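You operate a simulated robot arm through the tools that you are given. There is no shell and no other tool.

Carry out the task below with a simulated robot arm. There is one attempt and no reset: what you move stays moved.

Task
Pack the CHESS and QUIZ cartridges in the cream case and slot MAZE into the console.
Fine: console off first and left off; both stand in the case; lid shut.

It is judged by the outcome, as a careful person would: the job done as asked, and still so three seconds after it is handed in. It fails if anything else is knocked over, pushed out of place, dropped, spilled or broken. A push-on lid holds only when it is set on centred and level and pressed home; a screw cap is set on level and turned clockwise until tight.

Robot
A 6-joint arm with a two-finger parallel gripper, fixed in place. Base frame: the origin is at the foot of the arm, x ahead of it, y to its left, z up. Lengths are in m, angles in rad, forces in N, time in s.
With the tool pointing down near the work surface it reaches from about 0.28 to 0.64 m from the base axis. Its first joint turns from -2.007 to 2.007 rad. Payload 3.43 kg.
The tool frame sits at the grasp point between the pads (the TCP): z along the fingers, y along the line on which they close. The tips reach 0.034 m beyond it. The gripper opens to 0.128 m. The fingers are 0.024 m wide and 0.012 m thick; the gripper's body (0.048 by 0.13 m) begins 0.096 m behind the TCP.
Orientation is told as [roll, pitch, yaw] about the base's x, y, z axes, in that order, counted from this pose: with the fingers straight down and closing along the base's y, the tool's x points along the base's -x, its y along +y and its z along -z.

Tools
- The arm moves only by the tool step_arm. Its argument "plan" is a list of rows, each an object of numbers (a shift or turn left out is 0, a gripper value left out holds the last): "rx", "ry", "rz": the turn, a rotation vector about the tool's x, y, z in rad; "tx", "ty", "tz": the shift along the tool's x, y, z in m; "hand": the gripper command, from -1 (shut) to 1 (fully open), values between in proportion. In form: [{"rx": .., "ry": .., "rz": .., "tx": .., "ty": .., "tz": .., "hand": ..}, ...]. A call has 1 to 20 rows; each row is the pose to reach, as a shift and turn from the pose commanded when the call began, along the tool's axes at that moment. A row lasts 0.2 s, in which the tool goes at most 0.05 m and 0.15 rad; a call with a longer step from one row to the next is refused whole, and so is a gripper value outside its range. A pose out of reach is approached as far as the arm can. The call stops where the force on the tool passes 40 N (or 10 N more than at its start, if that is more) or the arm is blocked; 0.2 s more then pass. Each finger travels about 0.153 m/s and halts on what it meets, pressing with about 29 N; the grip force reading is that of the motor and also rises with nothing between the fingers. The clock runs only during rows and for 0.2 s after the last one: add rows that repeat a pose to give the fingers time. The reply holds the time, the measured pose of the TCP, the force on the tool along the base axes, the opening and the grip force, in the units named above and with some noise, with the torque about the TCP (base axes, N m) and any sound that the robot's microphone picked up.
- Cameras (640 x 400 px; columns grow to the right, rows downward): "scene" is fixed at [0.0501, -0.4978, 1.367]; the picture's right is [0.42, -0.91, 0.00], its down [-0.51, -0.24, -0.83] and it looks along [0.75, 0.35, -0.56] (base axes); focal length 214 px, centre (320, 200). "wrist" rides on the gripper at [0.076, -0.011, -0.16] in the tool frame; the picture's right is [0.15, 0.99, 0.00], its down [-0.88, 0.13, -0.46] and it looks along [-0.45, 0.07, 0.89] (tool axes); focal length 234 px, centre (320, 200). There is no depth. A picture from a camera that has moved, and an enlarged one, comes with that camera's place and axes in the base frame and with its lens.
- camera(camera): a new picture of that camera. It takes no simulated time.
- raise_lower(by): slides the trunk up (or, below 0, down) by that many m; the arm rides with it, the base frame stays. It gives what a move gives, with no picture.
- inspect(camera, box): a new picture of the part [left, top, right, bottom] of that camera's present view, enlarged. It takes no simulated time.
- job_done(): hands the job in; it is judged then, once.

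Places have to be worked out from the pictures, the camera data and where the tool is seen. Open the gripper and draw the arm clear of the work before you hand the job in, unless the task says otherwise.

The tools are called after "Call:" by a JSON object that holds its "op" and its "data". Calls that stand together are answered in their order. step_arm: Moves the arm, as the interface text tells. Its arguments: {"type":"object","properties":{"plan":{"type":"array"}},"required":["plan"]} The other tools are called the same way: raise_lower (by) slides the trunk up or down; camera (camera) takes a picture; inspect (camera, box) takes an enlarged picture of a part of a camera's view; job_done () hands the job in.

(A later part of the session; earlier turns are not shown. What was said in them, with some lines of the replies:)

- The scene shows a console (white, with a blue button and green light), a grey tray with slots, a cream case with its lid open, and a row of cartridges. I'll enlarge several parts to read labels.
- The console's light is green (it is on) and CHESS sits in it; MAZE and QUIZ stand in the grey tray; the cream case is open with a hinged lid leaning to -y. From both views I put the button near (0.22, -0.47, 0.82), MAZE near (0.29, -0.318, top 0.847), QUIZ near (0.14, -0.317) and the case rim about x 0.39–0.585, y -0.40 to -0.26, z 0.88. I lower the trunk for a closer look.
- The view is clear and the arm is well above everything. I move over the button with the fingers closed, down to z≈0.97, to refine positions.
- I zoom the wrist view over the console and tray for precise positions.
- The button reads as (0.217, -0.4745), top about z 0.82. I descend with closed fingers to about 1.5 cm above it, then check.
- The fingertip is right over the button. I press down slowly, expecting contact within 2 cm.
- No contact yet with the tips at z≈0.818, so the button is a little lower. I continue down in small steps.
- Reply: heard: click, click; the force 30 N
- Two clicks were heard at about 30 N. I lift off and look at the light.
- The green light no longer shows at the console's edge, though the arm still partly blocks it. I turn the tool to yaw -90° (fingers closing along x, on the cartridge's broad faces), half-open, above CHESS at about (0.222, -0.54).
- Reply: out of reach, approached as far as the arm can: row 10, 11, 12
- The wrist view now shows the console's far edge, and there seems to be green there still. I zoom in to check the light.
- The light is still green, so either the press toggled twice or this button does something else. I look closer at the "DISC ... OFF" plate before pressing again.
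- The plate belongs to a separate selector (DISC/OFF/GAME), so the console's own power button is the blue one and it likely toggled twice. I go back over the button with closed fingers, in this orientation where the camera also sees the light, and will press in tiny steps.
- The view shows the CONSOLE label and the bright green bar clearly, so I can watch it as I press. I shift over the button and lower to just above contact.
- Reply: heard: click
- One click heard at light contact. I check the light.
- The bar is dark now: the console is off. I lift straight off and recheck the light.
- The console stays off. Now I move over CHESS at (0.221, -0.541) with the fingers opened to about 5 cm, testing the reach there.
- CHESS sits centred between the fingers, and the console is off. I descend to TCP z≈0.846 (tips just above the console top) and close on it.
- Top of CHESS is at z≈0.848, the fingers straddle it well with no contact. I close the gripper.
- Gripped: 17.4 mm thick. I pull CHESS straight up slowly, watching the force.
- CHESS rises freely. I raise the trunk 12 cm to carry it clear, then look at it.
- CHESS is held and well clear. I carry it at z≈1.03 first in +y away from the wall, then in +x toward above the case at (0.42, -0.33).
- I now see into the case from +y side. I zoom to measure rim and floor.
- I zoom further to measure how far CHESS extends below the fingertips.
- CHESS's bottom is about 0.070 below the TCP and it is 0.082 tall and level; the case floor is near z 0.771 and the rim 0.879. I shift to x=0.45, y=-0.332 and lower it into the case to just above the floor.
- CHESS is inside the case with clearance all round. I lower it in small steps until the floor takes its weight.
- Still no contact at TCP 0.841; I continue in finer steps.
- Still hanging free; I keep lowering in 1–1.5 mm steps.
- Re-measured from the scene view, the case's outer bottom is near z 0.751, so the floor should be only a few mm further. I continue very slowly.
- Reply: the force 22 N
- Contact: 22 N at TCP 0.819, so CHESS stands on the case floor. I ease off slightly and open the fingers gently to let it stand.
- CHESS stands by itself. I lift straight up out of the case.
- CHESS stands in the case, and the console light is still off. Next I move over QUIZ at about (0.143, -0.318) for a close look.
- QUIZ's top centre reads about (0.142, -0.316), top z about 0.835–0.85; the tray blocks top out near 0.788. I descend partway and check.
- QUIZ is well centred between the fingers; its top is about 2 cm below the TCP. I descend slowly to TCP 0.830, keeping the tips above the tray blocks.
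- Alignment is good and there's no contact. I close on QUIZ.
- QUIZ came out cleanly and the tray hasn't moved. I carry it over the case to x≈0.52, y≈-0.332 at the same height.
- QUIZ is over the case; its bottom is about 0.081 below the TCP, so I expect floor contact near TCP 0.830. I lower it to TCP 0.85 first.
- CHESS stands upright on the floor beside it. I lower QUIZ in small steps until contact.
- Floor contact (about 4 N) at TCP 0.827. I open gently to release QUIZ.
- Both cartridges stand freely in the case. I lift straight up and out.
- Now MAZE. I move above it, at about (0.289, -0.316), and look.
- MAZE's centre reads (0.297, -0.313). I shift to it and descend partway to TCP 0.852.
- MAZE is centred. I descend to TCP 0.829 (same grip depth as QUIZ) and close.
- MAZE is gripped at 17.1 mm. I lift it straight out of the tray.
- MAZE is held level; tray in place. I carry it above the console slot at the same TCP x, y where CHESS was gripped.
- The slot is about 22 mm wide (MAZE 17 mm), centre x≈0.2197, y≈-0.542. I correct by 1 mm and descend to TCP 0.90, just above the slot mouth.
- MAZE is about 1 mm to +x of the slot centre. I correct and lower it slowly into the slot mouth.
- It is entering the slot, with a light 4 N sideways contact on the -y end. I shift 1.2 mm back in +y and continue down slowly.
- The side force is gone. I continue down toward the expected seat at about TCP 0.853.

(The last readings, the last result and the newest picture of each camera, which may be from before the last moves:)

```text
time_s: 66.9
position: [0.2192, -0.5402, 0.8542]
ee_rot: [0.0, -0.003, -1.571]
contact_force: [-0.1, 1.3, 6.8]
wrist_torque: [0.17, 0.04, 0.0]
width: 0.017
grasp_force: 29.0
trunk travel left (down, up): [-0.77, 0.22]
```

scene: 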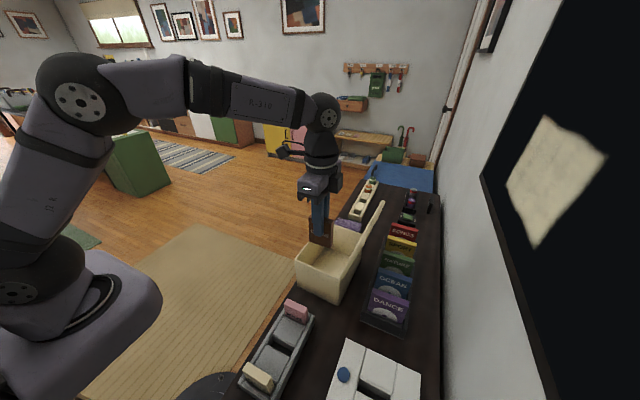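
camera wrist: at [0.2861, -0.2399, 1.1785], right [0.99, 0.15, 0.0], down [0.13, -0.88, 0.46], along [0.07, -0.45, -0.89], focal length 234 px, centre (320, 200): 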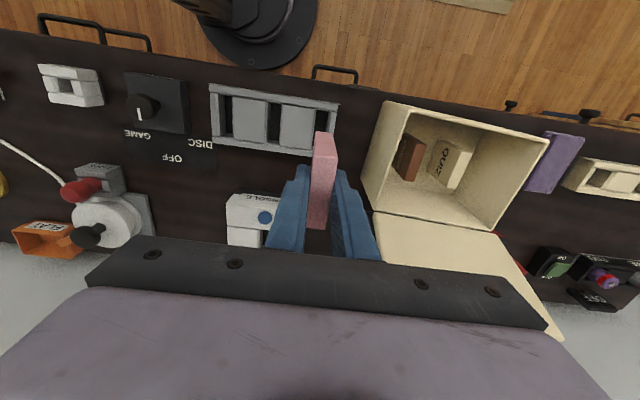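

It seats at TCP 0.854, exactly as predicted from CHESS's depth. I press lightly to make sure it's home.

Call:
{"op": "step_arm", "data": {"plan": [{"tz": 0.001, "hand": -1}, {"tz": 0.002, "hand": -1}, {"tz": 0.002, "hand": -1}]}}

Call:
{"op": "inspect", "data": {"camera": "wrist", "box": [220, 60, 420, 240]}}

```text
time_s: 67.7
position: [0.2201, -0.542, 0.8527]
ee_rot: [0.001, -0.007, -1.571]
contact_force: [-0.2, -0.4, 20.8]
wrist_torque: [0.16, 0.07, 0.02]
width: 0.017
grasp_force: 28.9
trunk travel left (down, up): [-0.77, 0.22]
```

```text
2.22 times, centred on (320, 150) of wrist
camera zoom: at [0.2079, -0.4646, 1.0119], right [0.99, 0.15, 0.0], down [0.13, -0.88, 0.46], along [0.07, -0.46, -0.89], focal length 520 px, centre (320, 311)
```

zoom: 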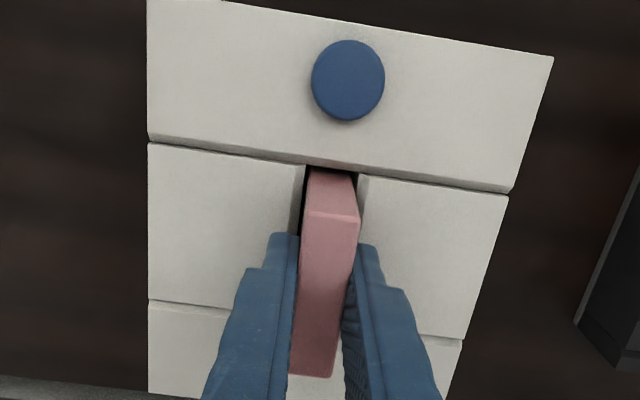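

MAZE is seated under 21 N with no further travel. I ease off, open the fingers and lift away.

Call:
{"op": "step_arm", "data": {"plan": [{"tz": -0.003, "hand": -1}, {"tz": -0.003, "hand": -0.5}, {"tz": -0.003, "hand": -0.3}, {"tz": -0.003, "hand": -0.3}]}}

Call:
{"op": "step_arm", "data": {"plan": [{"tz": -0.02, "hand": -0.3}, {"tz": -0.05, "hand": -0.3}, {"tz": -0.08, "hand": -0.3}, {"tz": -0.08, "hand": -0.3}]}}

Call:
{"op": "inspect", "data": {"camera": "wrist", "box": [220, 60, 420, 240]}}

```text
time_s: 68.7
position: [0.2206, -0.5414, 0.8517]
ee_rot: [0.0, -0.001, -1.572]
contact_force: [0.9, -0.2, 0.1]
wrist_torque: [-0.03, 0.02, -0.01]
width: 0.045
grasp_force: 0.0
trunk travel left (down, up): [-0.77, 0.22]
```

```text
time_s: 69.7
position: [0.2199, -0.5407, 0.9347]
ee_rot: [0.001, 0.0, -1.571]
contact_force: [-0.5, 0.2, 0.6]
wrist_torque: [0.01, -0.03, 0.02]
width: 0.045
grasp_force: 0.0
trunk travel left (down, up): [-0.77, 0.22]
```

```text
2.22 times, centred on (320, 150) of wrist
camera zoom: at [0.2086, -0.4661, 1.0927], right [0.99, 0.15, 0.0], down [0.13, -0.88, 0.46], along [0.07, -0.45, -0.89], focal length 520 px, centre (320, 311)
```

zoom: 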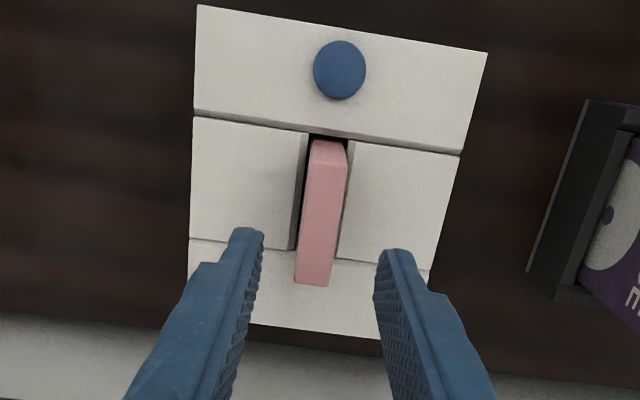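

MAZE stands in the console and the light is off. Now the lid: I move up and back over the tray area and take a clear scene view.

Call:
{"op": "step_arm", "data": {"plan": [{"tz": -0.03, "hand": -0.3}, {"tx": 0.04, "tz": -0.06, "hand": -0.3}, {"tx": 0.08, "tz": -0.08, "hand": -0.3}, {"tx": 0.12, "tz": -0.09, "hand": -0.3}, {"tx": 0.16, "tz": -0.09, "hand": -0.3}, {"tx": 0.2, "tz": -0.09, "hand": -0.3}, {"tx": 0.22, "tz": -0.09, "hand": -0.3}, {"tx": 0.22, "tz": -0.09, "hand": -0.3}]}}

Call:
{"op": "inspect", "data": {"camera": "scene", "box": [270, 170, 430, 330]}}

Call:
{"op": "camera", "data": {"camera": "wrist"}}

Call:
{"op": "inspect", "data": {"camera": "scene", "box": [310, 310, 450, 400]}}

```text
time_s: 71.5
position: [0.2213, -0.3207, 1.023]
ee_rot: [0.0, 0.0, -1.571]
contact_force: [0.3, 0.6, 0.6]
wrist_torque: [0.01, 0.02, 0.01]
width: 0.0449
grasp_force: 0.0
trunk travel left (down, up): [-0.77, 0.22]
```

```text
2.50 times, centred on (350, 250) of scene
camera zoom: at [0.0501, -0.4978, 1.367], right [0.42, -0.91, 0.0], down [-0.51, -0.24, -0.83], along [0.75, 0.35, -0.56], focal length 536 px, centre (245, 75)
```

zoom: 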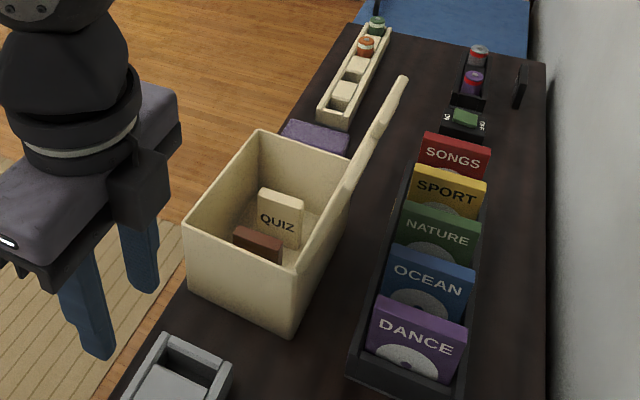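

```text
taken
camera wrist: at [0.2091, -0.2453, 1.1831], right [0.99, 0.15, 0.0], down [0.13, -0.88, 0.46], along [0.07, -0.45, -0.89], focal length 234 px, centre (320, 200)
```

wrist: 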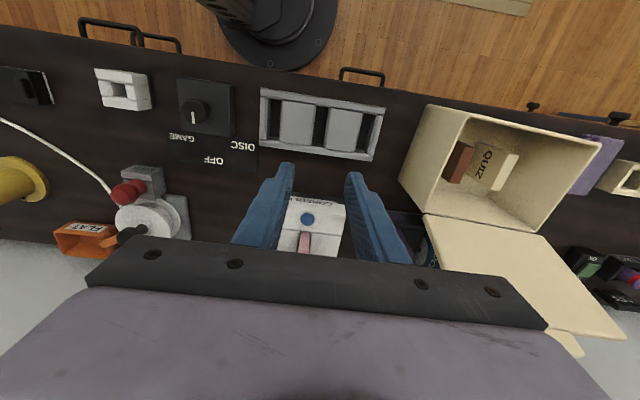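

```text
4.44 times, centred on (380, 355) of scene
camera zoom: at [0.0501, -0.4978, 1.367], right [0.42, -0.91, 0.0], down [-0.51, -0.24, -0.83], along [0.75, 0.35, -0.56], focal length 953 px, centre (53, -489)
```

zoom: 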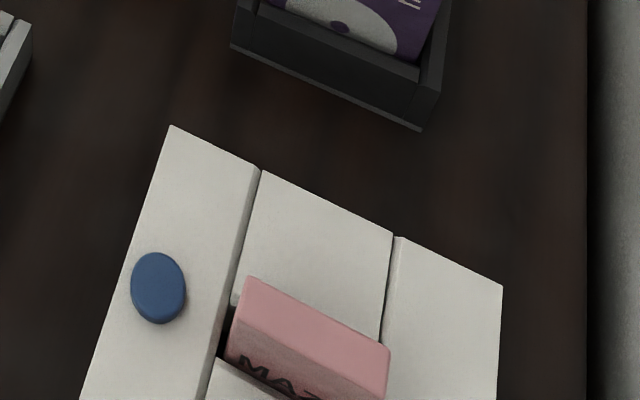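

The console is off with MAZE in it, and both cartridges stand in the case. The lid leans about 17° past vertical (hinge at y≈-0.403, z≈0.88; free edge at about y -0.447, z 1.02). My plan is to straddle its free edge with the fingers along y so the outer finger pushes it over and the inner finger catches it and lowers it gently. I raise the trunk for reach and turn back to yaw 0.

Call:
{"op": "raise_lower", "data": {"by": 0.15}}

Call:
{"op": "step_arm", "data": {"plan": [{"rz": -0.143, "hand": -0.22}, {"rz": -0.286, "hand": -0.22}, {"rz": -0.428, "hand": -0.22}, {"rz": -0.571, "hand": -0.22}, {"rz": -0.714, "hand": -0.22}, {"rz": -0.857, "hand": -0.22}, {"rz": -1.0, "hand": -0.22}, {"rz": -1.142, "hand": -0.22}, {"rz": -1.285, "hand": -0.22}, {"rz": -1.428, "hand": -0.22}, {"rz": -1.5708, "hand": -0.22}, {"rz": -1.5708, "hand": -0.22}]}}

Call:
{"op": "camera", "data": {"camera": "wrist"}}

Call:
{"op": "camera", "data": {"camera": "scene"}}

```text
time_s: 73.2
position: [0.2206, -0.3208, 1.1733]
ee_rot: [0.0, -0.001, -1.57]
contact_force: [0.2, 0.2, -0.1]
wrist_torque: [-0.01, 0.01, -0.05]
width: 0.0444
grasp_force: 0.1
trunk travel left (down, up): [-0.92, 0.07]
```

```text
time_s: 75.8
position: [0.2211, -0.3205, 1.1742]
ee_rot: [0.001, 0.0, 0.001]
contact_force: [0.1, 0.0, 0.7]
wrist_torque: [0.0, -0.01, 0.0]
width: 0.0499
grasp_force: 0.1
trunk travel left (down, up): [-0.92, 0.07]
```

```text
taken
camera wrist: at [0.1444, -0.3327, 1.3333], right [-0.15, 0.99, 0.0], down [0.88, 0.13, 0.46], along [0.45, 0.07, -0.89], focal length 234 px, centre (320, 200)
```

wrist: 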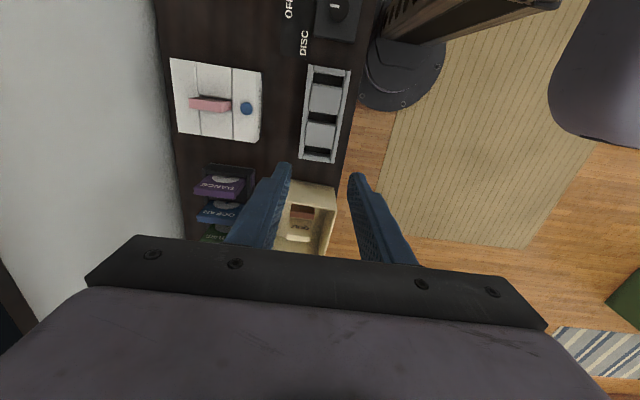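

```text
taken
```

scene: 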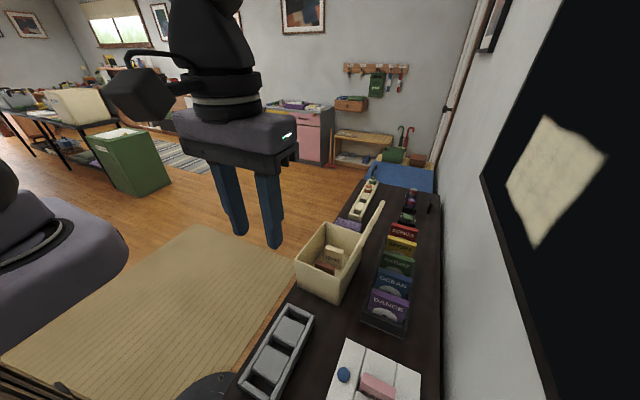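

I zoom the unobstructed scene view on the lid to measure it.

Call:
{"op": "inspect", "data": {"camera": "scene", "box": [320, 190, 420, 310]}}

Call:
{"op": "inspect", "data": {"camera": "scene", "box": [340, 195, 390, 245]}}

```text
3.33 times, centred on (370, 250) of scene
camera zoom: at [0.0501, -0.4978, 1.367], right [0.42, -0.91, 0.0], down [-0.51, -0.24, -0.83], along [0.75, 0.35, -0.56], focal length 715 px, centre (153, 33)
```

zoom: 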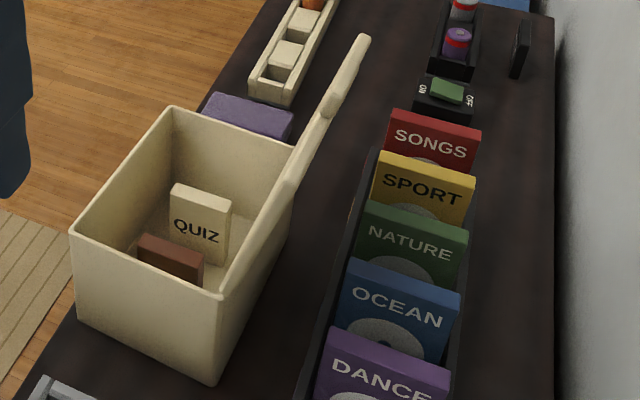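

```text
8.00 times, centred on (365, 220) of scene
camera zoom: at [0.0501, -0.4978, 1.367], right [0.42, -0.91, 0.0], down [-0.51, -0.24, -0.83], along [0.75, 0.35, -0.56], focal length 1716 px, centre (-40, 40)
```

zoom: 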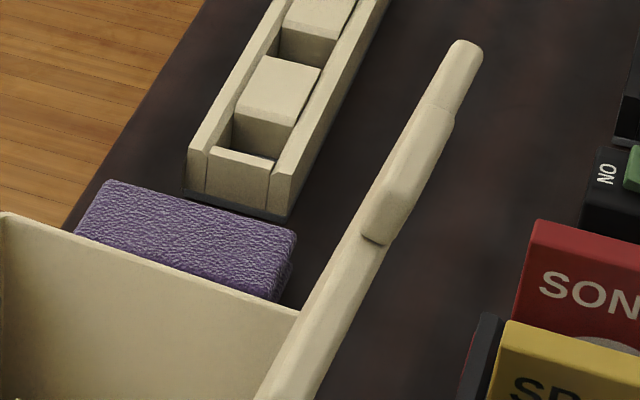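

The lid's free edge runs from about (0.39, -0.439, 1.026) to (0.585, -0.45, 1.02), tab near its middle. I move above it at x=0.425 (clear of the tab), TCP y -0.431, fingers opened to 6 cm, still above the lid edge.

Call:
{"op": "step_arm", "data": {"plan": [{"tx": -0.035, "ty": -0.018, "hand": -0.0625}, {"tx": -0.07, "ty": -0.037, "hand": -0.0625}, {"tx": -0.105, "ty": -0.056, "hand": -0.0625}, {"tx": -0.14, "ty": -0.075, "tz": 0.01, "hand": -0.0625}, {"tx": -0.175, "ty": -0.094, "tz": 0.025, "hand": -0.0625}, {"tx": -0.204, "ty": -0.1105, "tz": 0.044, "hand": -0.0625}, {"tx": -0.204, "ty": -0.1105, "tz": 0.044, "hand": -0.0625}]}}

Call:
{"op": "camera", "data": {"camera": "wrist"}}

Call:
{"op": "inspect", "data": {"camera": "scene", "box": [270, 150, 430, 310]}}

```text
time_s: 77.4
position: [0.4235, -0.4296, 1.13]
ee_rot: [0.001, 0.0, -0.001]
contact_force: [-0.3, 0.0, -0.8]
wrist_torque: [-0.02, -0.04, -0.01]
width: 0.0603
grasp_force: 0.1
trunk travel left (down, up): [-0.92, 0.07]
```

```text
taken
camera wrist: at [0.3482, -0.4417, 1.2897], right [-0.15, 0.99, 0.0], down [0.88, 0.13, 0.46], along [0.45, 0.07, -0.89], focal length 234 px, centre (320, 200)
```

wrist: 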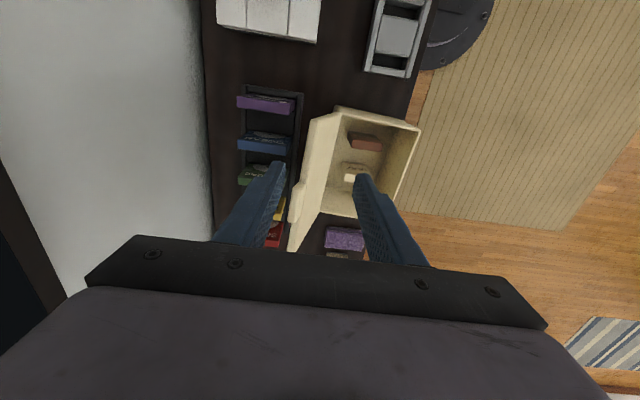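

```text
2.50 times, centred on (350, 230) of scene
camera zoom: at [0.0501, -0.4978, 1.367], right [0.42, -0.91, 0.0], down [-0.51, -0.24, -0.83], along [0.75, 0.35, -0.56], focal length 536 px, centre (245, 125)
```

zoom: 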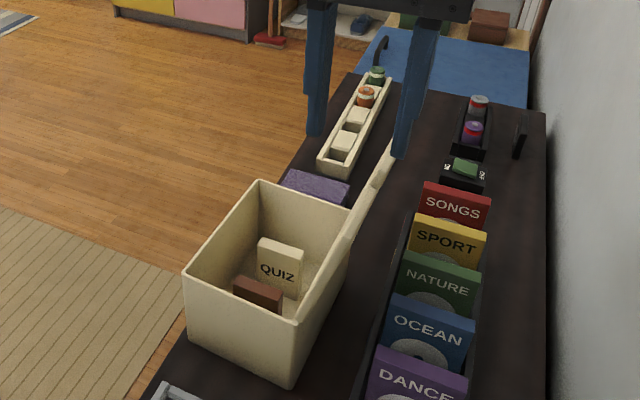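

Call:
{"op": "inspect", "data": {"camera": "wrist", "box": [230, 90, 430, 260]}}

```text
2.35 times, centred on (330, 175) of wrist
camera zoom: at [0.3482, -0.4417, 1.2897], right [-0.15, 0.99, 0.0], down [0.88, 0.13, 0.46], along [0.45, 0.07, -0.89], focal length 551 px, centre (296, 259)
```

zoom: 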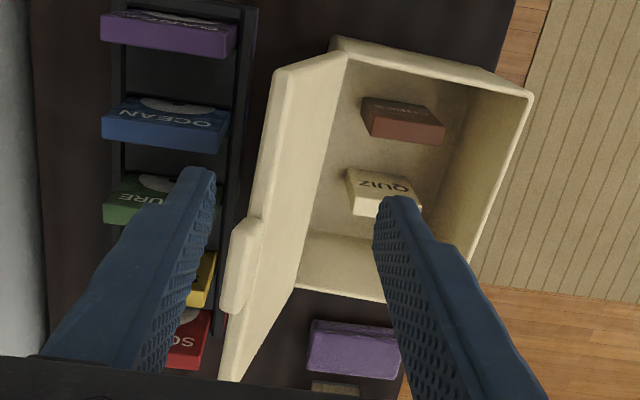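

The lid's free edge at x≈0.425 is at y≈-0.446 and the tab spans x≈0.46–0.52, clear of my fingers. I shift 3 mm in -y and descend so the fingers straddle the lid edge, tips at z≈0.955 (above the disc tops at 0.867).

Call:
{"op": "step_arm", "data": {"plan": [{"ty": -0.003, "tz": 0.02, "hand": -0.0625}, {"ty": -0.003, "tz": 0.05, "hand": -0.0625}, {"ty": -0.003, "tz": 0.08, "hand": -0.0625}, {"ty": -0.003, "tz": 0.11, "hand": -0.0625}, {"ty": -0.003, "tz": 0.14, "hand": -0.0625}, {"ty": -0.003, "tz": 0.14, "hand": -0.0625}]}}

Call:
{"op": "inspect", "data": {"camera": "wrist", "box": [220, 90, 420, 260]}}

Call:
{"op": "inspect", "data": {"camera": "scene", "box": [270, 150, 430, 310]}}

```text
time_s: 78.8
position: [0.4249, -0.4333, 0.9892]
ee_rot: [0.001, 0.0, 0.0]
contact_force: [-0.7, 0.6, 0.4]
wrist_torque: [0.02, -0.01, 0.0]
width: 0.0602
grasp_force: 0.1
trunk travel left (down, up): [-0.92, 0.07]
```

```text
2.35 times, centred on (320, 175) of wrist
camera zoom: at [0.3483, -0.4454, 1.1491], right [-0.15, 0.99, 0.0], down [0.88, 0.13, 0.46], along [0.45, 0.07, -0.89], focal length 551 px, centre (320, 259)
```

zoom: 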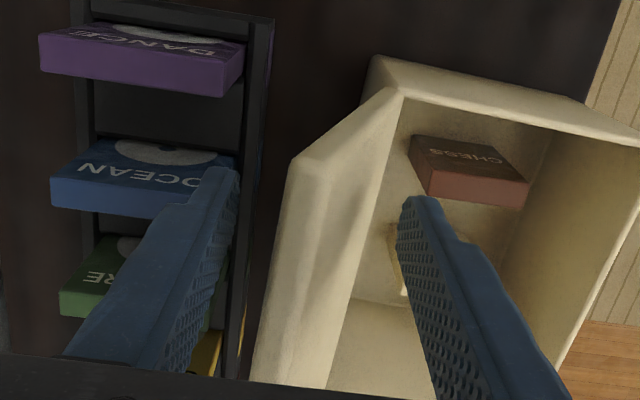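

```text
2.50 times, centred on (350, 230) of scene
camera zoom: at [0.0501, -0.4978, 1.367], right [0.42, -0.91, 0.0], down [-0.51, -0.24, -0.83], along [0.75, 0.35, -0.56], focal length 536 px, centre (245, 125)
```

zoom: 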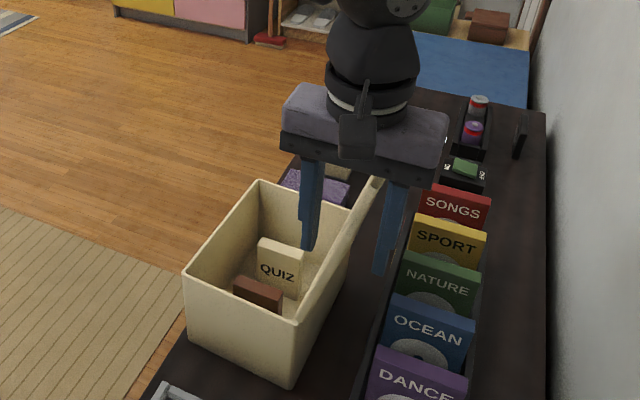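

The lid edge is cleanly between the fingers, clear of the discs. I move slowly in +y so the outer finger swings the lid toward vertical.

Call:
{"op": "step_arm", "data": {"plan": [{"ty": 0.006, "hand": -0.0625}, {"ty": 0.012, "hand": -0.0625}, {"ty": 0.018, "hand": -0.0625}, {"ty": 0.024, "hand": -0.0625}, {"ty": 0.03, "hand": -0.0625}, {"ty": 0.036, "hand": -0.0625}, {"ty": 0.042, "hand": -0.0625}]}}

Call:
{"op": "inspect", "data": {"camera": "wrist", "box": [220, 90, 420, 260]}}

Call:
{"op": "inspect", "data": {"camera": "scene", "box": [270, 150, 430, 310]}}

```text
time_s: 80.4
position: [0.4244, -0.3909, 0.9892]
ee_rot: [-0.002, 0.0, -0.001]
contact_force: [0.5, 0.7, 0.3]
wrist_torque: [0.02, 0.0, 0.0]
width: 0.0601
grasp_force: 0.0
trunk travel left (down, up): [-0.92, 0.07]
```

```text
2.35 times, centred on (320, 175) of wrist
camera zoom: at [0.3483, -0.4037, 1.1494], right [-0.15, 0.99, 0.0], down [0.88, 0.13, 0.46], along [0.45, 0.07, -0.89], focal length 551 px, centre (320, 259)
```

zoom: 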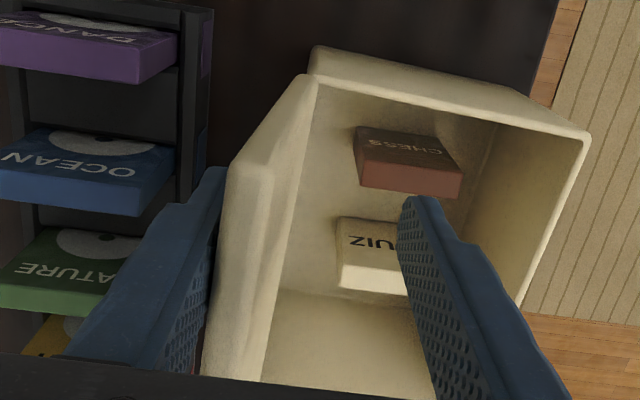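

```text
2.50 times, centred on (350, 230) of scene
camera zoom: at [0.0501, -0.4978, 1.367], right [0.42, -0.91, 0.0], down [-0.51, -0.24, -0.83], along [0.75, 0.35, -0.56], focal length 536 px, centre (245, 125)
```

zoom: 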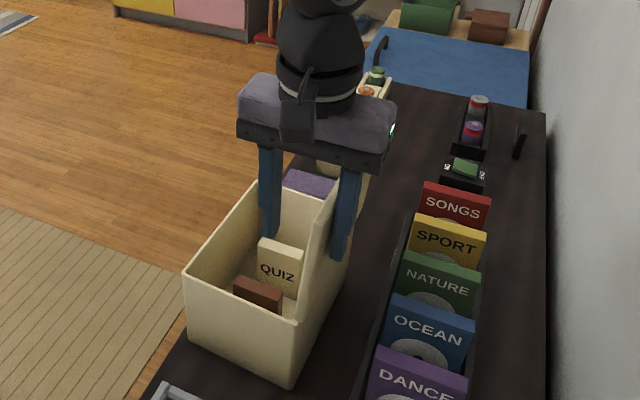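

The lid follows the outer finger and is nearly vertical. I continue slowly; the inner finger, 6 cm ahead, will catch it just past vertical.

Call:
{"op": "step_arm", "data": {"plan": [{"ty": 0.005, "hand": -0.0625}, {"ty": 0.01, "hand": -0.0625}, {"ty": 0.015, "hand": -0.0625}, {"ty": 0.02, "hand": -0.0625}, {"ty": 0.025, "hand": -0.0625}, {"ty": 0.03, "hand": -0.0625}]}}

Call:
{"op": "inspect", "data": {"camera": "wrist", "box": [220, 90, 420, 260]}}

Call:
{"op": "inspect", "data": {"camera": "scene", "box": [270, 150, 430, 310]}}

```text
time_s: 81.8
position: [0.4248, -0.3619, 0.9894]
ee_rot: [-0.001, 0.0, 0.001]
contact_force: [-0.1, 0.7, -0.4]
wrist_torque: [-0.03, -0.01, -0.01]
width: 0.0601
grasp_force: 0.4
trunk travel left (down, up): [-0.92, 0.07]
```

```text
2.35 times, centred on (320, 175) of wrist
camera zoom: at [0.3484, -0.3737, 1.1491], right [-0.15, 0.99, 0.0], down [0.88, 0.13, 0.46], along [0.45, 0.07, -0.89], focal length 551 px, centre (320, 259)
```

zoom: 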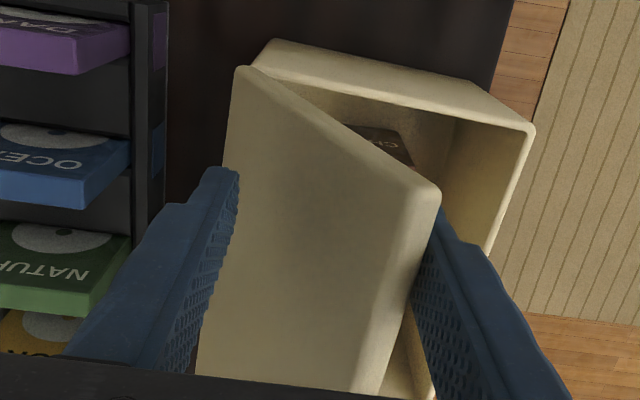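

```text
2.50 times, centred on (350, 230) of scene
camera zoom: at [0.0501, -0.4978, 1.367], right [0.42, -0.91, 0.0], down [-0.51, -0.24, -0.83], along [0.75, 0.35, -0.56], focal length 536 px, centre (245, 125)
```

zoom: 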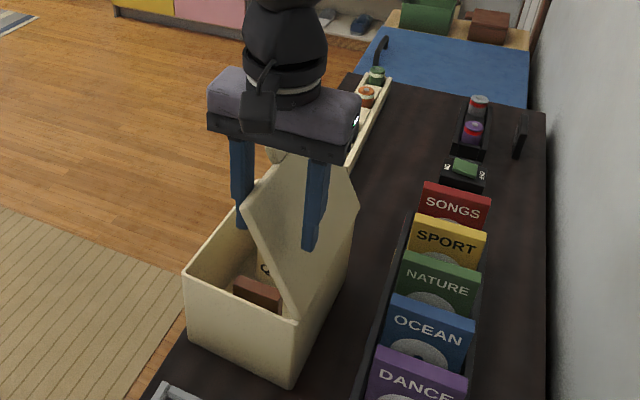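

The lid now rests on the inner finger at about 64°, under control, cartridges undisturbed. I open the hand slowly, which lets the inner finger lower the lid further while the outer finger moves back out of the way.

Call:
{"op": "step_arm", "data": {"plan": [{"hand": 0.03}, {"hand": 0.13}, {"hand": 0.23}, {"hand": 0.33}, {"hand": 0.43}, {"hand": 0.53}, {"hand": 0.63}, {"hand": 0.73}, {"hand": 0.83}, {"hand": 0.93}, {"hand": 1.0}, {"hand": 1.0}]}}

Call:
{"op": "inspect", "data": {"camera": "wrist", "box": [180, 90, 460, 260]}}

Call:
{"op": "inspect", "data": {"camera": "scene", "box": [270, 150, 430, 310]}}

```text
time_s: 84.4
position: [0.424, -0.363, 0.9897]
ee_rot: [0.0, 0.0, 0.0]
contact_force: [0.1, 0.4, -0.1]
wrist_torque: [0.02, 0.03, 0.0]
width: 0.1276
grasp_force: 0.0
trunk travel left (down, up): [-0.92, 0.07]
```

```text
2.29 times, centred on (320, 175) of wrist
camera zoom: at [0.3483, -0.374, 1.1491], right [-0.15, 0.99, 0.0], down [0.88, 0.13, 0.46], along [0.45, 0.07, -0.89], focal length 535 px, centre (320, 257)
```

zoom: 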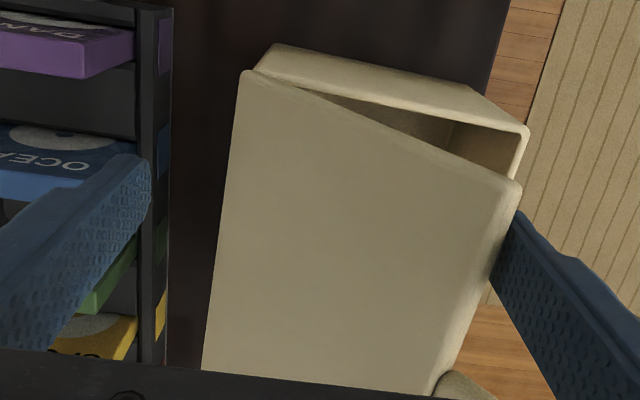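

```text
2.50 times, centred on (350, 230) of scene
camera zoom: at [0.0501, -0.4978, 1.367], right [0.42, -0.91, 0.0], down [-0.51, -0.24, -0.83], along [0.75, 0.35, -0.56], focal length 536 px, centre (245, 125)
```

zoom: 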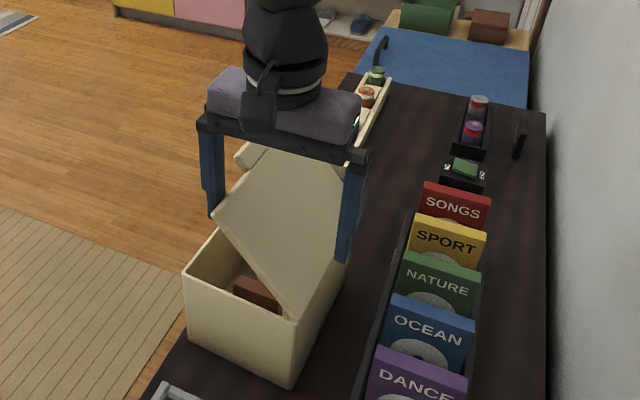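

The lid is at about 47° and sliding down the inner finger as intended. I continue in +y while lowering slightly, to bring it to about 30°.

Call:
{"op": "step_arm", "data": {"plan": [{"ty": 0.005, "tz": 0.003, "hand": 1}, {"ty": 0.01, "tz": 0.007, "hand": 1}, {"ty": 0.015, "tz": 0.012, "hand": 1}, {"ty": 0.02, "tz": 0.017, "hand": 1}, {"ty": 0.025, "tz": 0.021, "hand": 1}, {"ty": 0.03, "tz": 0.025, "hand": 1}]}}

Call:
{"op": "inspect", "data": {"camera": "wrist", "box": [180, 90, 460, 260]}}

Call:
{"op": "inspect", "data": {"camera": "scene", "box": [270, 150, 430, 310]}}

```text
time_s: 85.8
position: [0.4238, -0.3324, 0.9655]
ee_rot: [0.0, 0.0, -0.001]
contact_force: [0.7, 0.3, 0.2]
wrist_torque: [0.02, 0.03, -0.02]
width: 0.1281
grasp_force: 0.0
trunk travel left (down, up): [-0.92, 0.07]
```

```text
2.29 times, centred on (320, 175) of wrist
camera zoom: at [0.3484, -0.3438, 1.1243], right [-0.15, 0.99, 0.0], down [0.88, 0.13, 0.46], along [0.45, 0.07, -0.89], focal length 535 px, centre (320, 257)
```

zoom: 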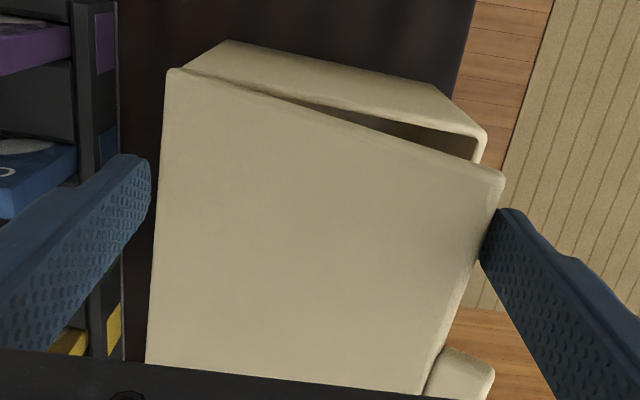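

```text
2.50 times, centred on (350, 230) of scene
camera zoom: at [0.0501, -0.4978, 1.367], right [0.42, -0.91, 0.0], down [-0.51, -0.24, -0.83], along [0.75, 0.35, -0.56], focal length 536 px, centre (245, 125)
```

zoom: 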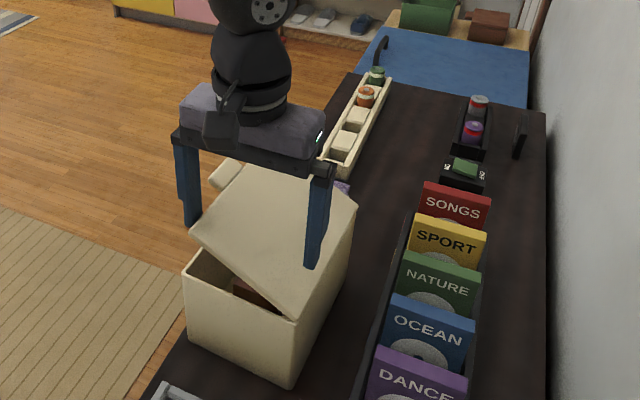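

At about 29° now. I continue to about 15°, lowering the tips so the inner finger keeps holding the free edge.

Call:
{"op": "step_arm", "data": {"plan": [{"ty": 0.003, "tz": 0.005, "hand": 1}, {"ty": 0.006, "tz": 0.01, "hand": 1}, {"ty": 0.009, "tz": 0.015, "hand": 1}, {"ty": 0.0115, "tz": 0.02, "hand": 1}, {"ty": 0.014, "tz": 0.025, "hand": 1}]}}

Call:
{"op": "inspect", "data": {"camera": "wrist", "box": [180, 90, 460, 260]}}

Call:
{"op": "inspect", "data": {"camera": "scene", "box": [270, 170, 390, 310]}}

```text
time_s: 87.0
position: [0.4245, -0.3179, 0.939]
ee_rot: [0.0, -0.001, 0.0]
contact_force: [-0.3, -0.3, 1.0]
wrist_torque: [0.04, 0.01, -0.01]
width: 0.1282
grasp_force: 0.0
trunk travel left (down, up): [-0.92, 0.07]
```

```text
2.29 times, centred on (320, 175) of wrist
camera zoom: at [0.3484, -0.3299, 1.099], right [-0.15, 0.99, 0.0], down [0.88, 0.13, 0.46], along [0.45, 0.07, -0.89], focal length 535 px, centre (320, 257)
```

zoom: 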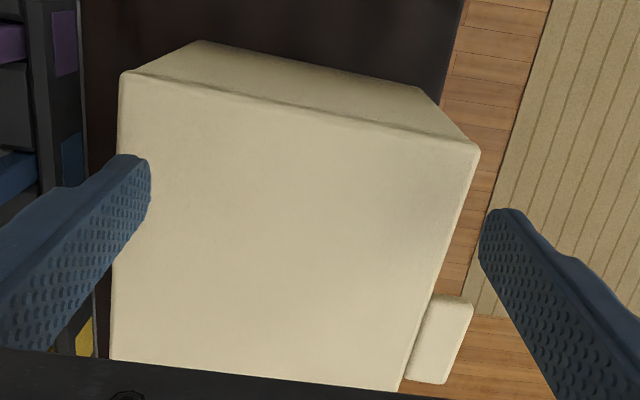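

```text
2.86 times, centred on (330, 240) of scene
camera zoom: at [0.0501, -0.4978, 1.367], right [0.42, -0.91, 0.0], down [-0.51, -0.24, -0.83], along [0.75, 0.35, -0.56], focal length 613 px, centre (291, 86)
```

zoom: 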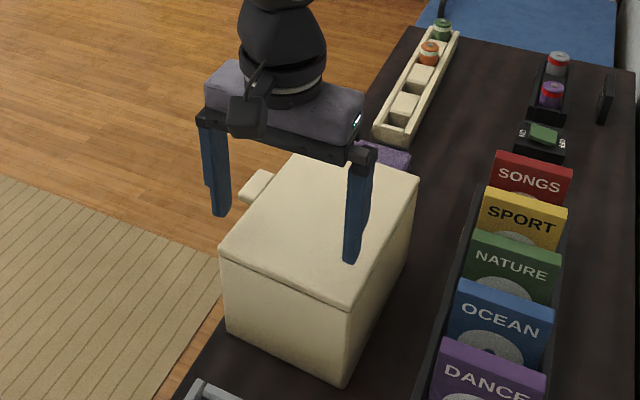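

The lid appears to have come down flat. I lift the hand clear and inspect the seam.

Call:
{"op": "step_arm", "data": {"plan": [{"tz": -0.03, "hand": 1}, {"tz": -0.07, "hand": 1}, {"tz": -0.11, "hand": 1}, {"tz": -0.15, "tx": 0.03, "hand": 0}, {"tz": -0.17, "tx": 0.07, "hand": -1}, {"tz": -0.17, "tx": 0.11, "hand": -1}, {"tz": -0.17, "tx": 0.15, "hand": -1}, {"tz": -0.17, "tx": 0.15, "hand": -1}]}}

Call:
{"op": "inspect", "data": {"camera": "scene", "box": [280, 190, 400, 310]}}

Call:
{"op": "camera", "data": {"camera": "wrist"}}

```text
time_s: 88.8
position: [0.2746, -0.317, 1.1101]
ee_rot: [0.001, -0.001, -0.001]
contact_force: [-0.8, 1.0, 0.1]
wrist_torque: [0.01, 0.01, 0.03]
width: 0.0001
grasp_force: 29.3
trunk travel left (down, up): [-0.92, 0.07]
```

```text
3.33 times, centred on (340, 250) of scene
camera zoom: at [0.0501, -0.4978, 1.367], right [0.42, -0.91, 0.0], down [-0.51, -0.24, -0.83], along [0.75, 0.35, -0.56], focal length 715 px, centre (253, 33)
```

zoom: 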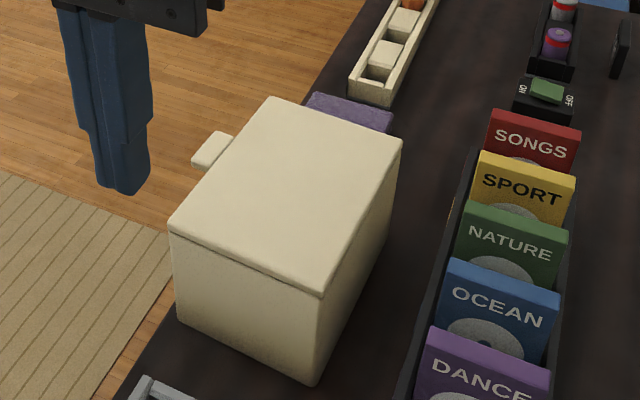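

```text
taken
camera wrist: at [0.1984, -0.3293, 1.2692], right [-0.15, 0.99, 0.0], down [0.88, 0.13, 0.46], along [0.45, 0.07, -0.89], focal length 234 px, centre (320, 200)
```

wrist: 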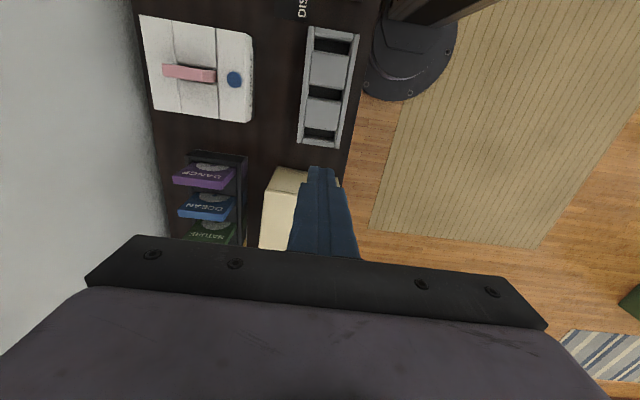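

Call:
{"op": "inspect", "data": {"camera": "scene", "box": [322, 245, 382, 310]}}

Call:
{"op": "inspect", "data": {"camera": "scene", "box": [322, 215, 362, 280]}}

```text
6.15 times, centred on (352, 278) of scene
camera zoom: at [0.0501, -0.4978, 1.367], right [0.42, -0.91, 0.0], down [-0.51, -0.24, -0.83], along [0.75, 0.35, -0.56], focal length 1320 px, centre (123, -277)
```

zoom: 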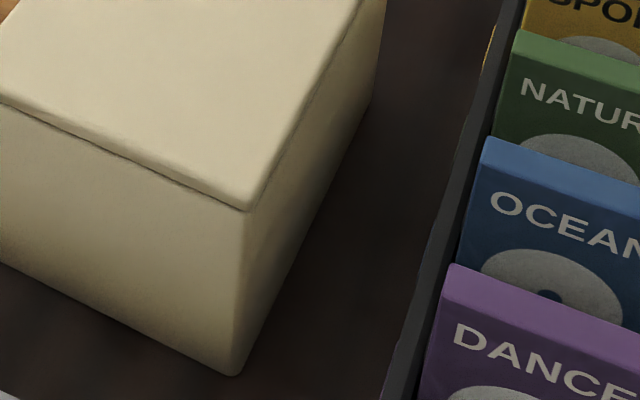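

```text
6.15 times, centred on (342, 248) of scene
camera zoom: at [0.0501, -0.4978, 1.367], right [0.42, -0.91, 0.0], down [-0.51, -0.24, -0.83], along [0.75, 0.35, -0.56], focal length 1320 px, centre (185, -92)
```

zoom: 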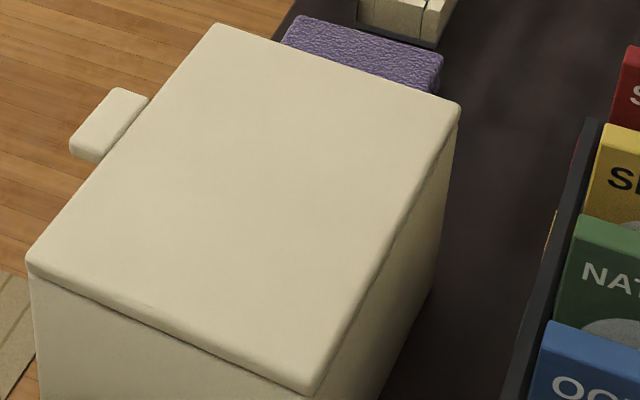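

The lid sits flush all round and the case hasn't moved. I'll gently press near its free edge with closed fingers to confirm it is fully home; first I move above (0.47, -0.30).

Call:
{"op": "step_arm", "data": {"plan": [{"tx": -0.04, "ty": 0.004, "hand": -1}, {"tx": -0.08, "ty": 0.008, "hand": -1}, {"tx": -0.12, "ty": 0.012, "hand": -1}, {"tx": -0.16, "ty": 0.015, "hand": -1}, {"tx": -0.2, "ty": 0.017, "tz": 0.02, "hand": -1}, {"tx": -0.2, "ty": 0.017, "tz": 0.06, "hand": -1}, {"tx": -0.2, "ty": 0.017, "tz": 0.1, "hand": -1}, {"tx": -0.2, "ty": 0.017, "tz": 0.14, "hand": -1}, {"tx": -0.2, "ty": 0.017, "tz": 0.165, "hand": -1}, {"tx": -0.2, "ty": 0.017, "tz": 0.165, "hand": -1}]}}

Call:
{"op": "inspect", "data": {"camera": "wrist", "box": [200, 80, 440, 260]}}

```text
time_s: 91.0
position: [0.474, -0.3005, 0.945]
ee_rot: [0.0, -0.001, 0.0]
contact_force: [0.1, 0.6, -0.4]
wrist_torque: [0.01, 0.0, -0.02]
width: 0.0
grasp_force: 29.0
trunk travel left (down, up): [-0.92, 0.07]
```

```text
2.22 times, centred on (320, 170) of wrist
camera zoom: at [0.3985, -0.3123, 1.1045], right [-0.15, 0.99, 0.0], down [0.88, 0.13, 0.46], along [0.45, 0.07, -0.89], focal length 520 px, centre (320, 267)
```

zoom: 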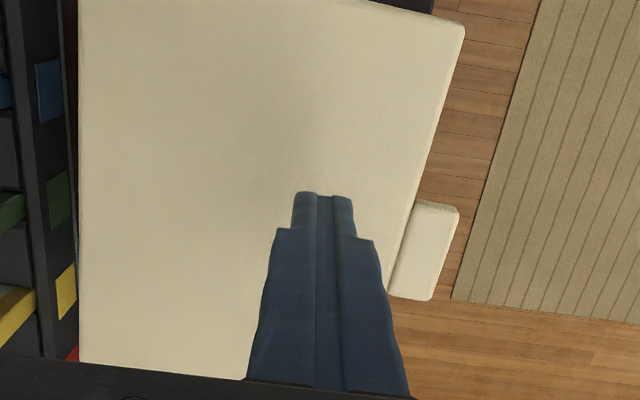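

The fingertips are over the lid near its free edge. I lower in small steps until light contact.

Call:
{"op": "step_arm", "data": {"plan": [{"tz": 0.004, "hand": -1}, {"tz": 0.008, "hand": -1}, {"tz": 0.011, "hand": -1}, {"tz": 0.013, "hand": -1}, {"tz": 0.015, "hand": -1}]}}

Call:
{"op": "step_arm", "data": {"plan": [{"tz": 0.0015, "hand": -1}, {"tz": 0.003, "hand": -1}, {"tz": 0.0045, "hand": -1}]}}

```text
time_s: 92.2
position: [0.4744, -0.3006, 0.9309]
ee_rot: [0.0, 0.0, 0.0]
contact_force: [0.2, -0.2, 0.3]
wrist_torque: [-0.02, -0.01, -0.01]
width: 0.0
grasp_force: 28.5
trunk travel left (down, up): [-0.92, 0.07]
```

```text
time_s: 93.0
position: [0.4752, -0.3009, 0.9251]
ee_rot: [-0.001, 0.0, 0.001]
contact_force: [0.6, 0.6, 0.1]
wrist_torque: [-0.01, -0.01, 0.01]
width: 0.0
grasp_force: 29.4
trunk travel left (down, up): [-0.92, 0.07]
```

Call:
{"op": "step_arm", "data": {"plan": [{"tz": 0.0015, "hand": -1}, {"tz": 0.003, "hand": -1}, {"tz": 0.0045, "hand": -1}]}}

```text
time_s: 93.8
position: [0.4744, -0.3008, 0.9204]
ee_rot: [0.0, 0.001, 0.0]
contact_force: [0.7, -0.3, -0.6]
wrist_torque: [0.02, 0.04, 0.02]
width: 0.0
grasp_force: 29.0
trunk travel left (down, up): [-0.92, 0.07]
```

Call:
{"op": "step_arm", "data": {"plan": [{"tz": 0.0015, "hand": -1}, {"tz": 0.003, "hand": -1}, {"tz": 0.0045, "hand": -1}]}}

```text
time_s: 94.6
position: [0.475, -0.3017, 0.9178]
ee_rot: [-0.002, -0.002, -0.002]
contact_force: [-0.8, 1.0, 3.6]
wrist_torque: [0.03, 0.05, 0.0]
width: 0.0
grasp_force: 29.5
trunk travel left (down, up): [-0.92, 0.07]
```

Contact at tip z≈0.883 with 3.6 N. I press slightly more to confirm it's solid.

Call:
{"op": "step_arm", "data": {"plan": [{"tz": 0.001, "hand": -1}, {"tz": 0.0015, "hand": -1}]}}

Call:
{"op": "step_arm", "data": {"plan": [{"tz": -0.01, "hand": -1}, {"tz": -0.04, "hand": -1}, {"tz": -0.08, "hand": -1}, {"tz": -0.12, "hand": -1}, {"tz": -0.16, "hand": -1}, {"tz": -0.19, "tx": 0.04, "hand": -0.5}, {"tz": -0.2, "tx": 0.08, "hand": 0}, {"tz": -0.2, "tx": 0.12, "ty": 0.03, "hand": 0.5}, {"tz": -0.2, "tx": 0.16, "ty": 0.06, "hand": 1}, {"tz": -0.2, "tx": 0.19, "ty": 0.09, "hand": 1}, {"tz": -0.2, "tx": 0.19, "ty": 0.09, "hand": 1}]}}

Call:
{"op": "camera", "data": {"camera": "scene"}}

Call:
{"op": "camera", "data": {"camera": "wrist"}}

```text
time_s: 95.2
position: [0.4737, -0.3019, 0.9172]
ee_rot: [-0.003, -0.004, 0.0]
contact_force: [-0.9, -0.4, 13.0]
wrist_torque: [-0.03, 0.16, -0.01]
width: 0.0
grasp_force: 29.3
trunk travel left (down, up): [-0.92, 0.07]
```

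```text
time_s: 97.6
position: [0.2839, -0.2117, 1.1154]
ee_rot: [-0.001, 0.001, 0.0]
contact_force: [-0.4, 0.6, -0.1]
wrist_torque: [0.03, 0.05, 0.0]
width: 0.128
grasp_force: 0.0
trunk travel left (down, up): [-0.92, 0.07]
```

```text
taken
```

scene: 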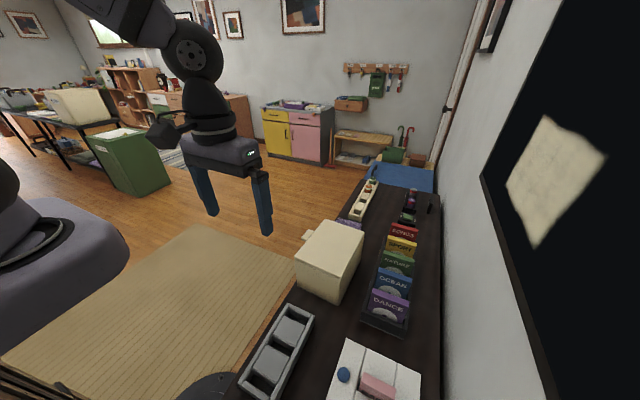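

```text
taken
camera wrist: at [0.2079, -0.2231, 1.2742], right [-0.15, 0.99, 0.0], down [0.88, 0.13, 0.46], along [0.45, 0.07, -0.89], focal length 234 px, centre (320, 200)
```

wrist: 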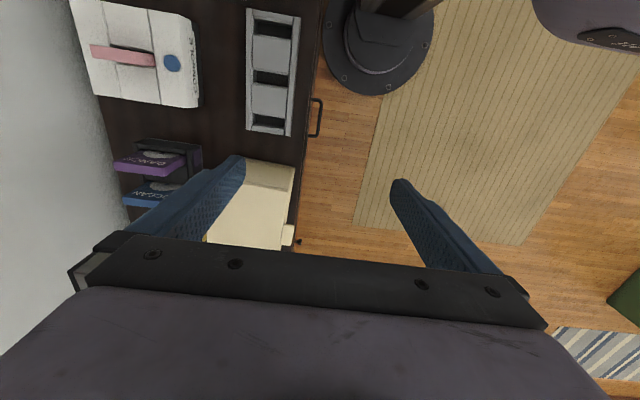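

The lid is solid under 13 N, and the arm is clear with the gripper open. One last zoom on the console and the case before handing in.

Call:
{"op": "inspect", "data": {"camera": "scene", "box": [310, 320, 430, 400]}}

Call:
{"op": "inspect", "data": {"camera": "wrist", "box": [60, 0, 220, 120]}}

Call:
{"op": "inspect", "data": {"camera": "scene", "box": [270, 190, 430, 340]}}

```text
5.00 times, centred on (370, 360) of scene
camera zoom: at [0.0501, -0.4978, 1.367], right [0.42, -0.91, 0.0], down [-0.51, -0.24, -0.83], along [0.75, 0.35, -0.56], focal length 1072 px, centre (70, -600)
```

zoom: 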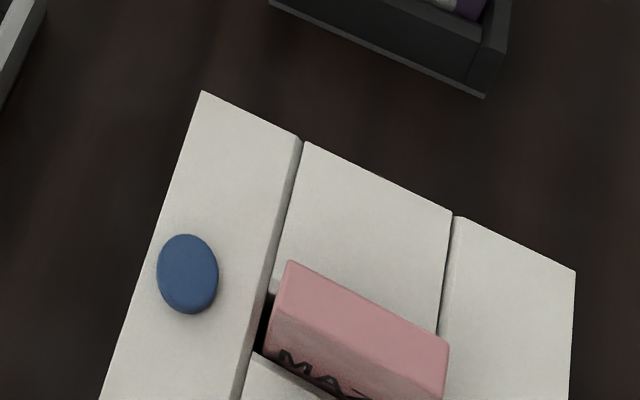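

```text
3.33 times, centred on (140, 60) of wrist
camera zoom: at [0.2079, -0.2231, 1.2742], right [-0.15, 0.99, 0.0], down [0.88, 0.13, 0.46], along [0.45, 0.07, -0.89], focal length 781 px, centre (920, 667)
```

zoom: 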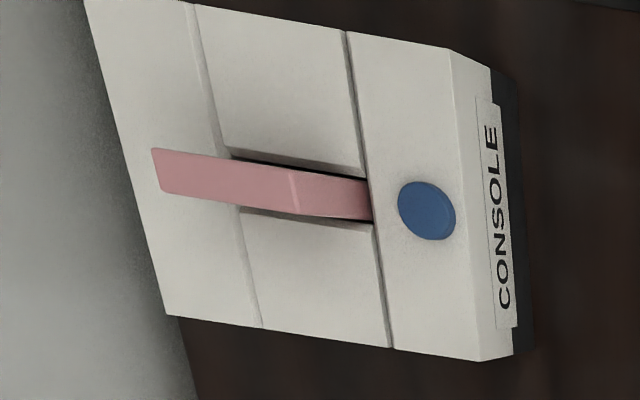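

```text
2.67 times, centred on (350, 265) of scene
camera zoom: at [0.0501, -0.4978, 1.367], right [0.42, -0.91, 0.0], down [-0.51, -0.24, -0.83], along [0.75, 0.35, -0.56], focal length 572 px, centre (240, 27)
```

zoom: 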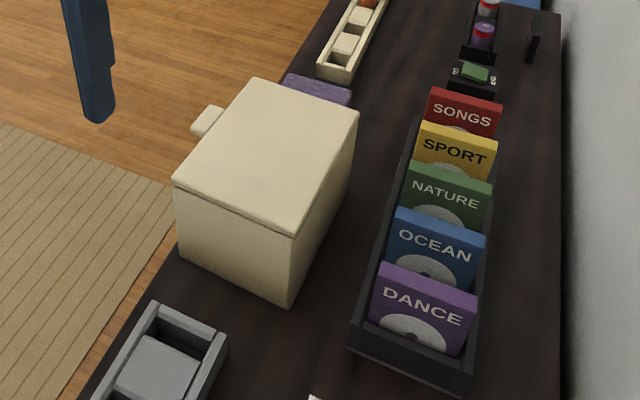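

The console light is off, MAZE is seated where CHESS was, the case lid is shut flush with both cartridges standing inside, and nothing else has moved. The arm is clear with the gripper open, so I hand the job in.

Call:
{"op": "job_done", "data": {}}

```text
The job is handed in.
```

The job is handed in. CHESS and QUIZ are standing in the cream case with its lid shut, and MAZE is slotted into the console, which is off.

- **Console:** My first press on the power button registered twice and left the console on. I pressed again, saw the green light go out before touching any cartridge, and it stayed off. MAZE then went into the slot CHESS came out of, to the same depth.
- **Case:** Both cartridges were upright when I last saw inside. I eased the lid down, but it dropped the last 20° or so on its own. It sits flush and held when I pressed on it. I couldn't look inside once it was shut, so both still standing is likely but not confirmed.
- **Surroundings:** I saw nothing else knocked or shifted. The arm is clear with the gripper open.
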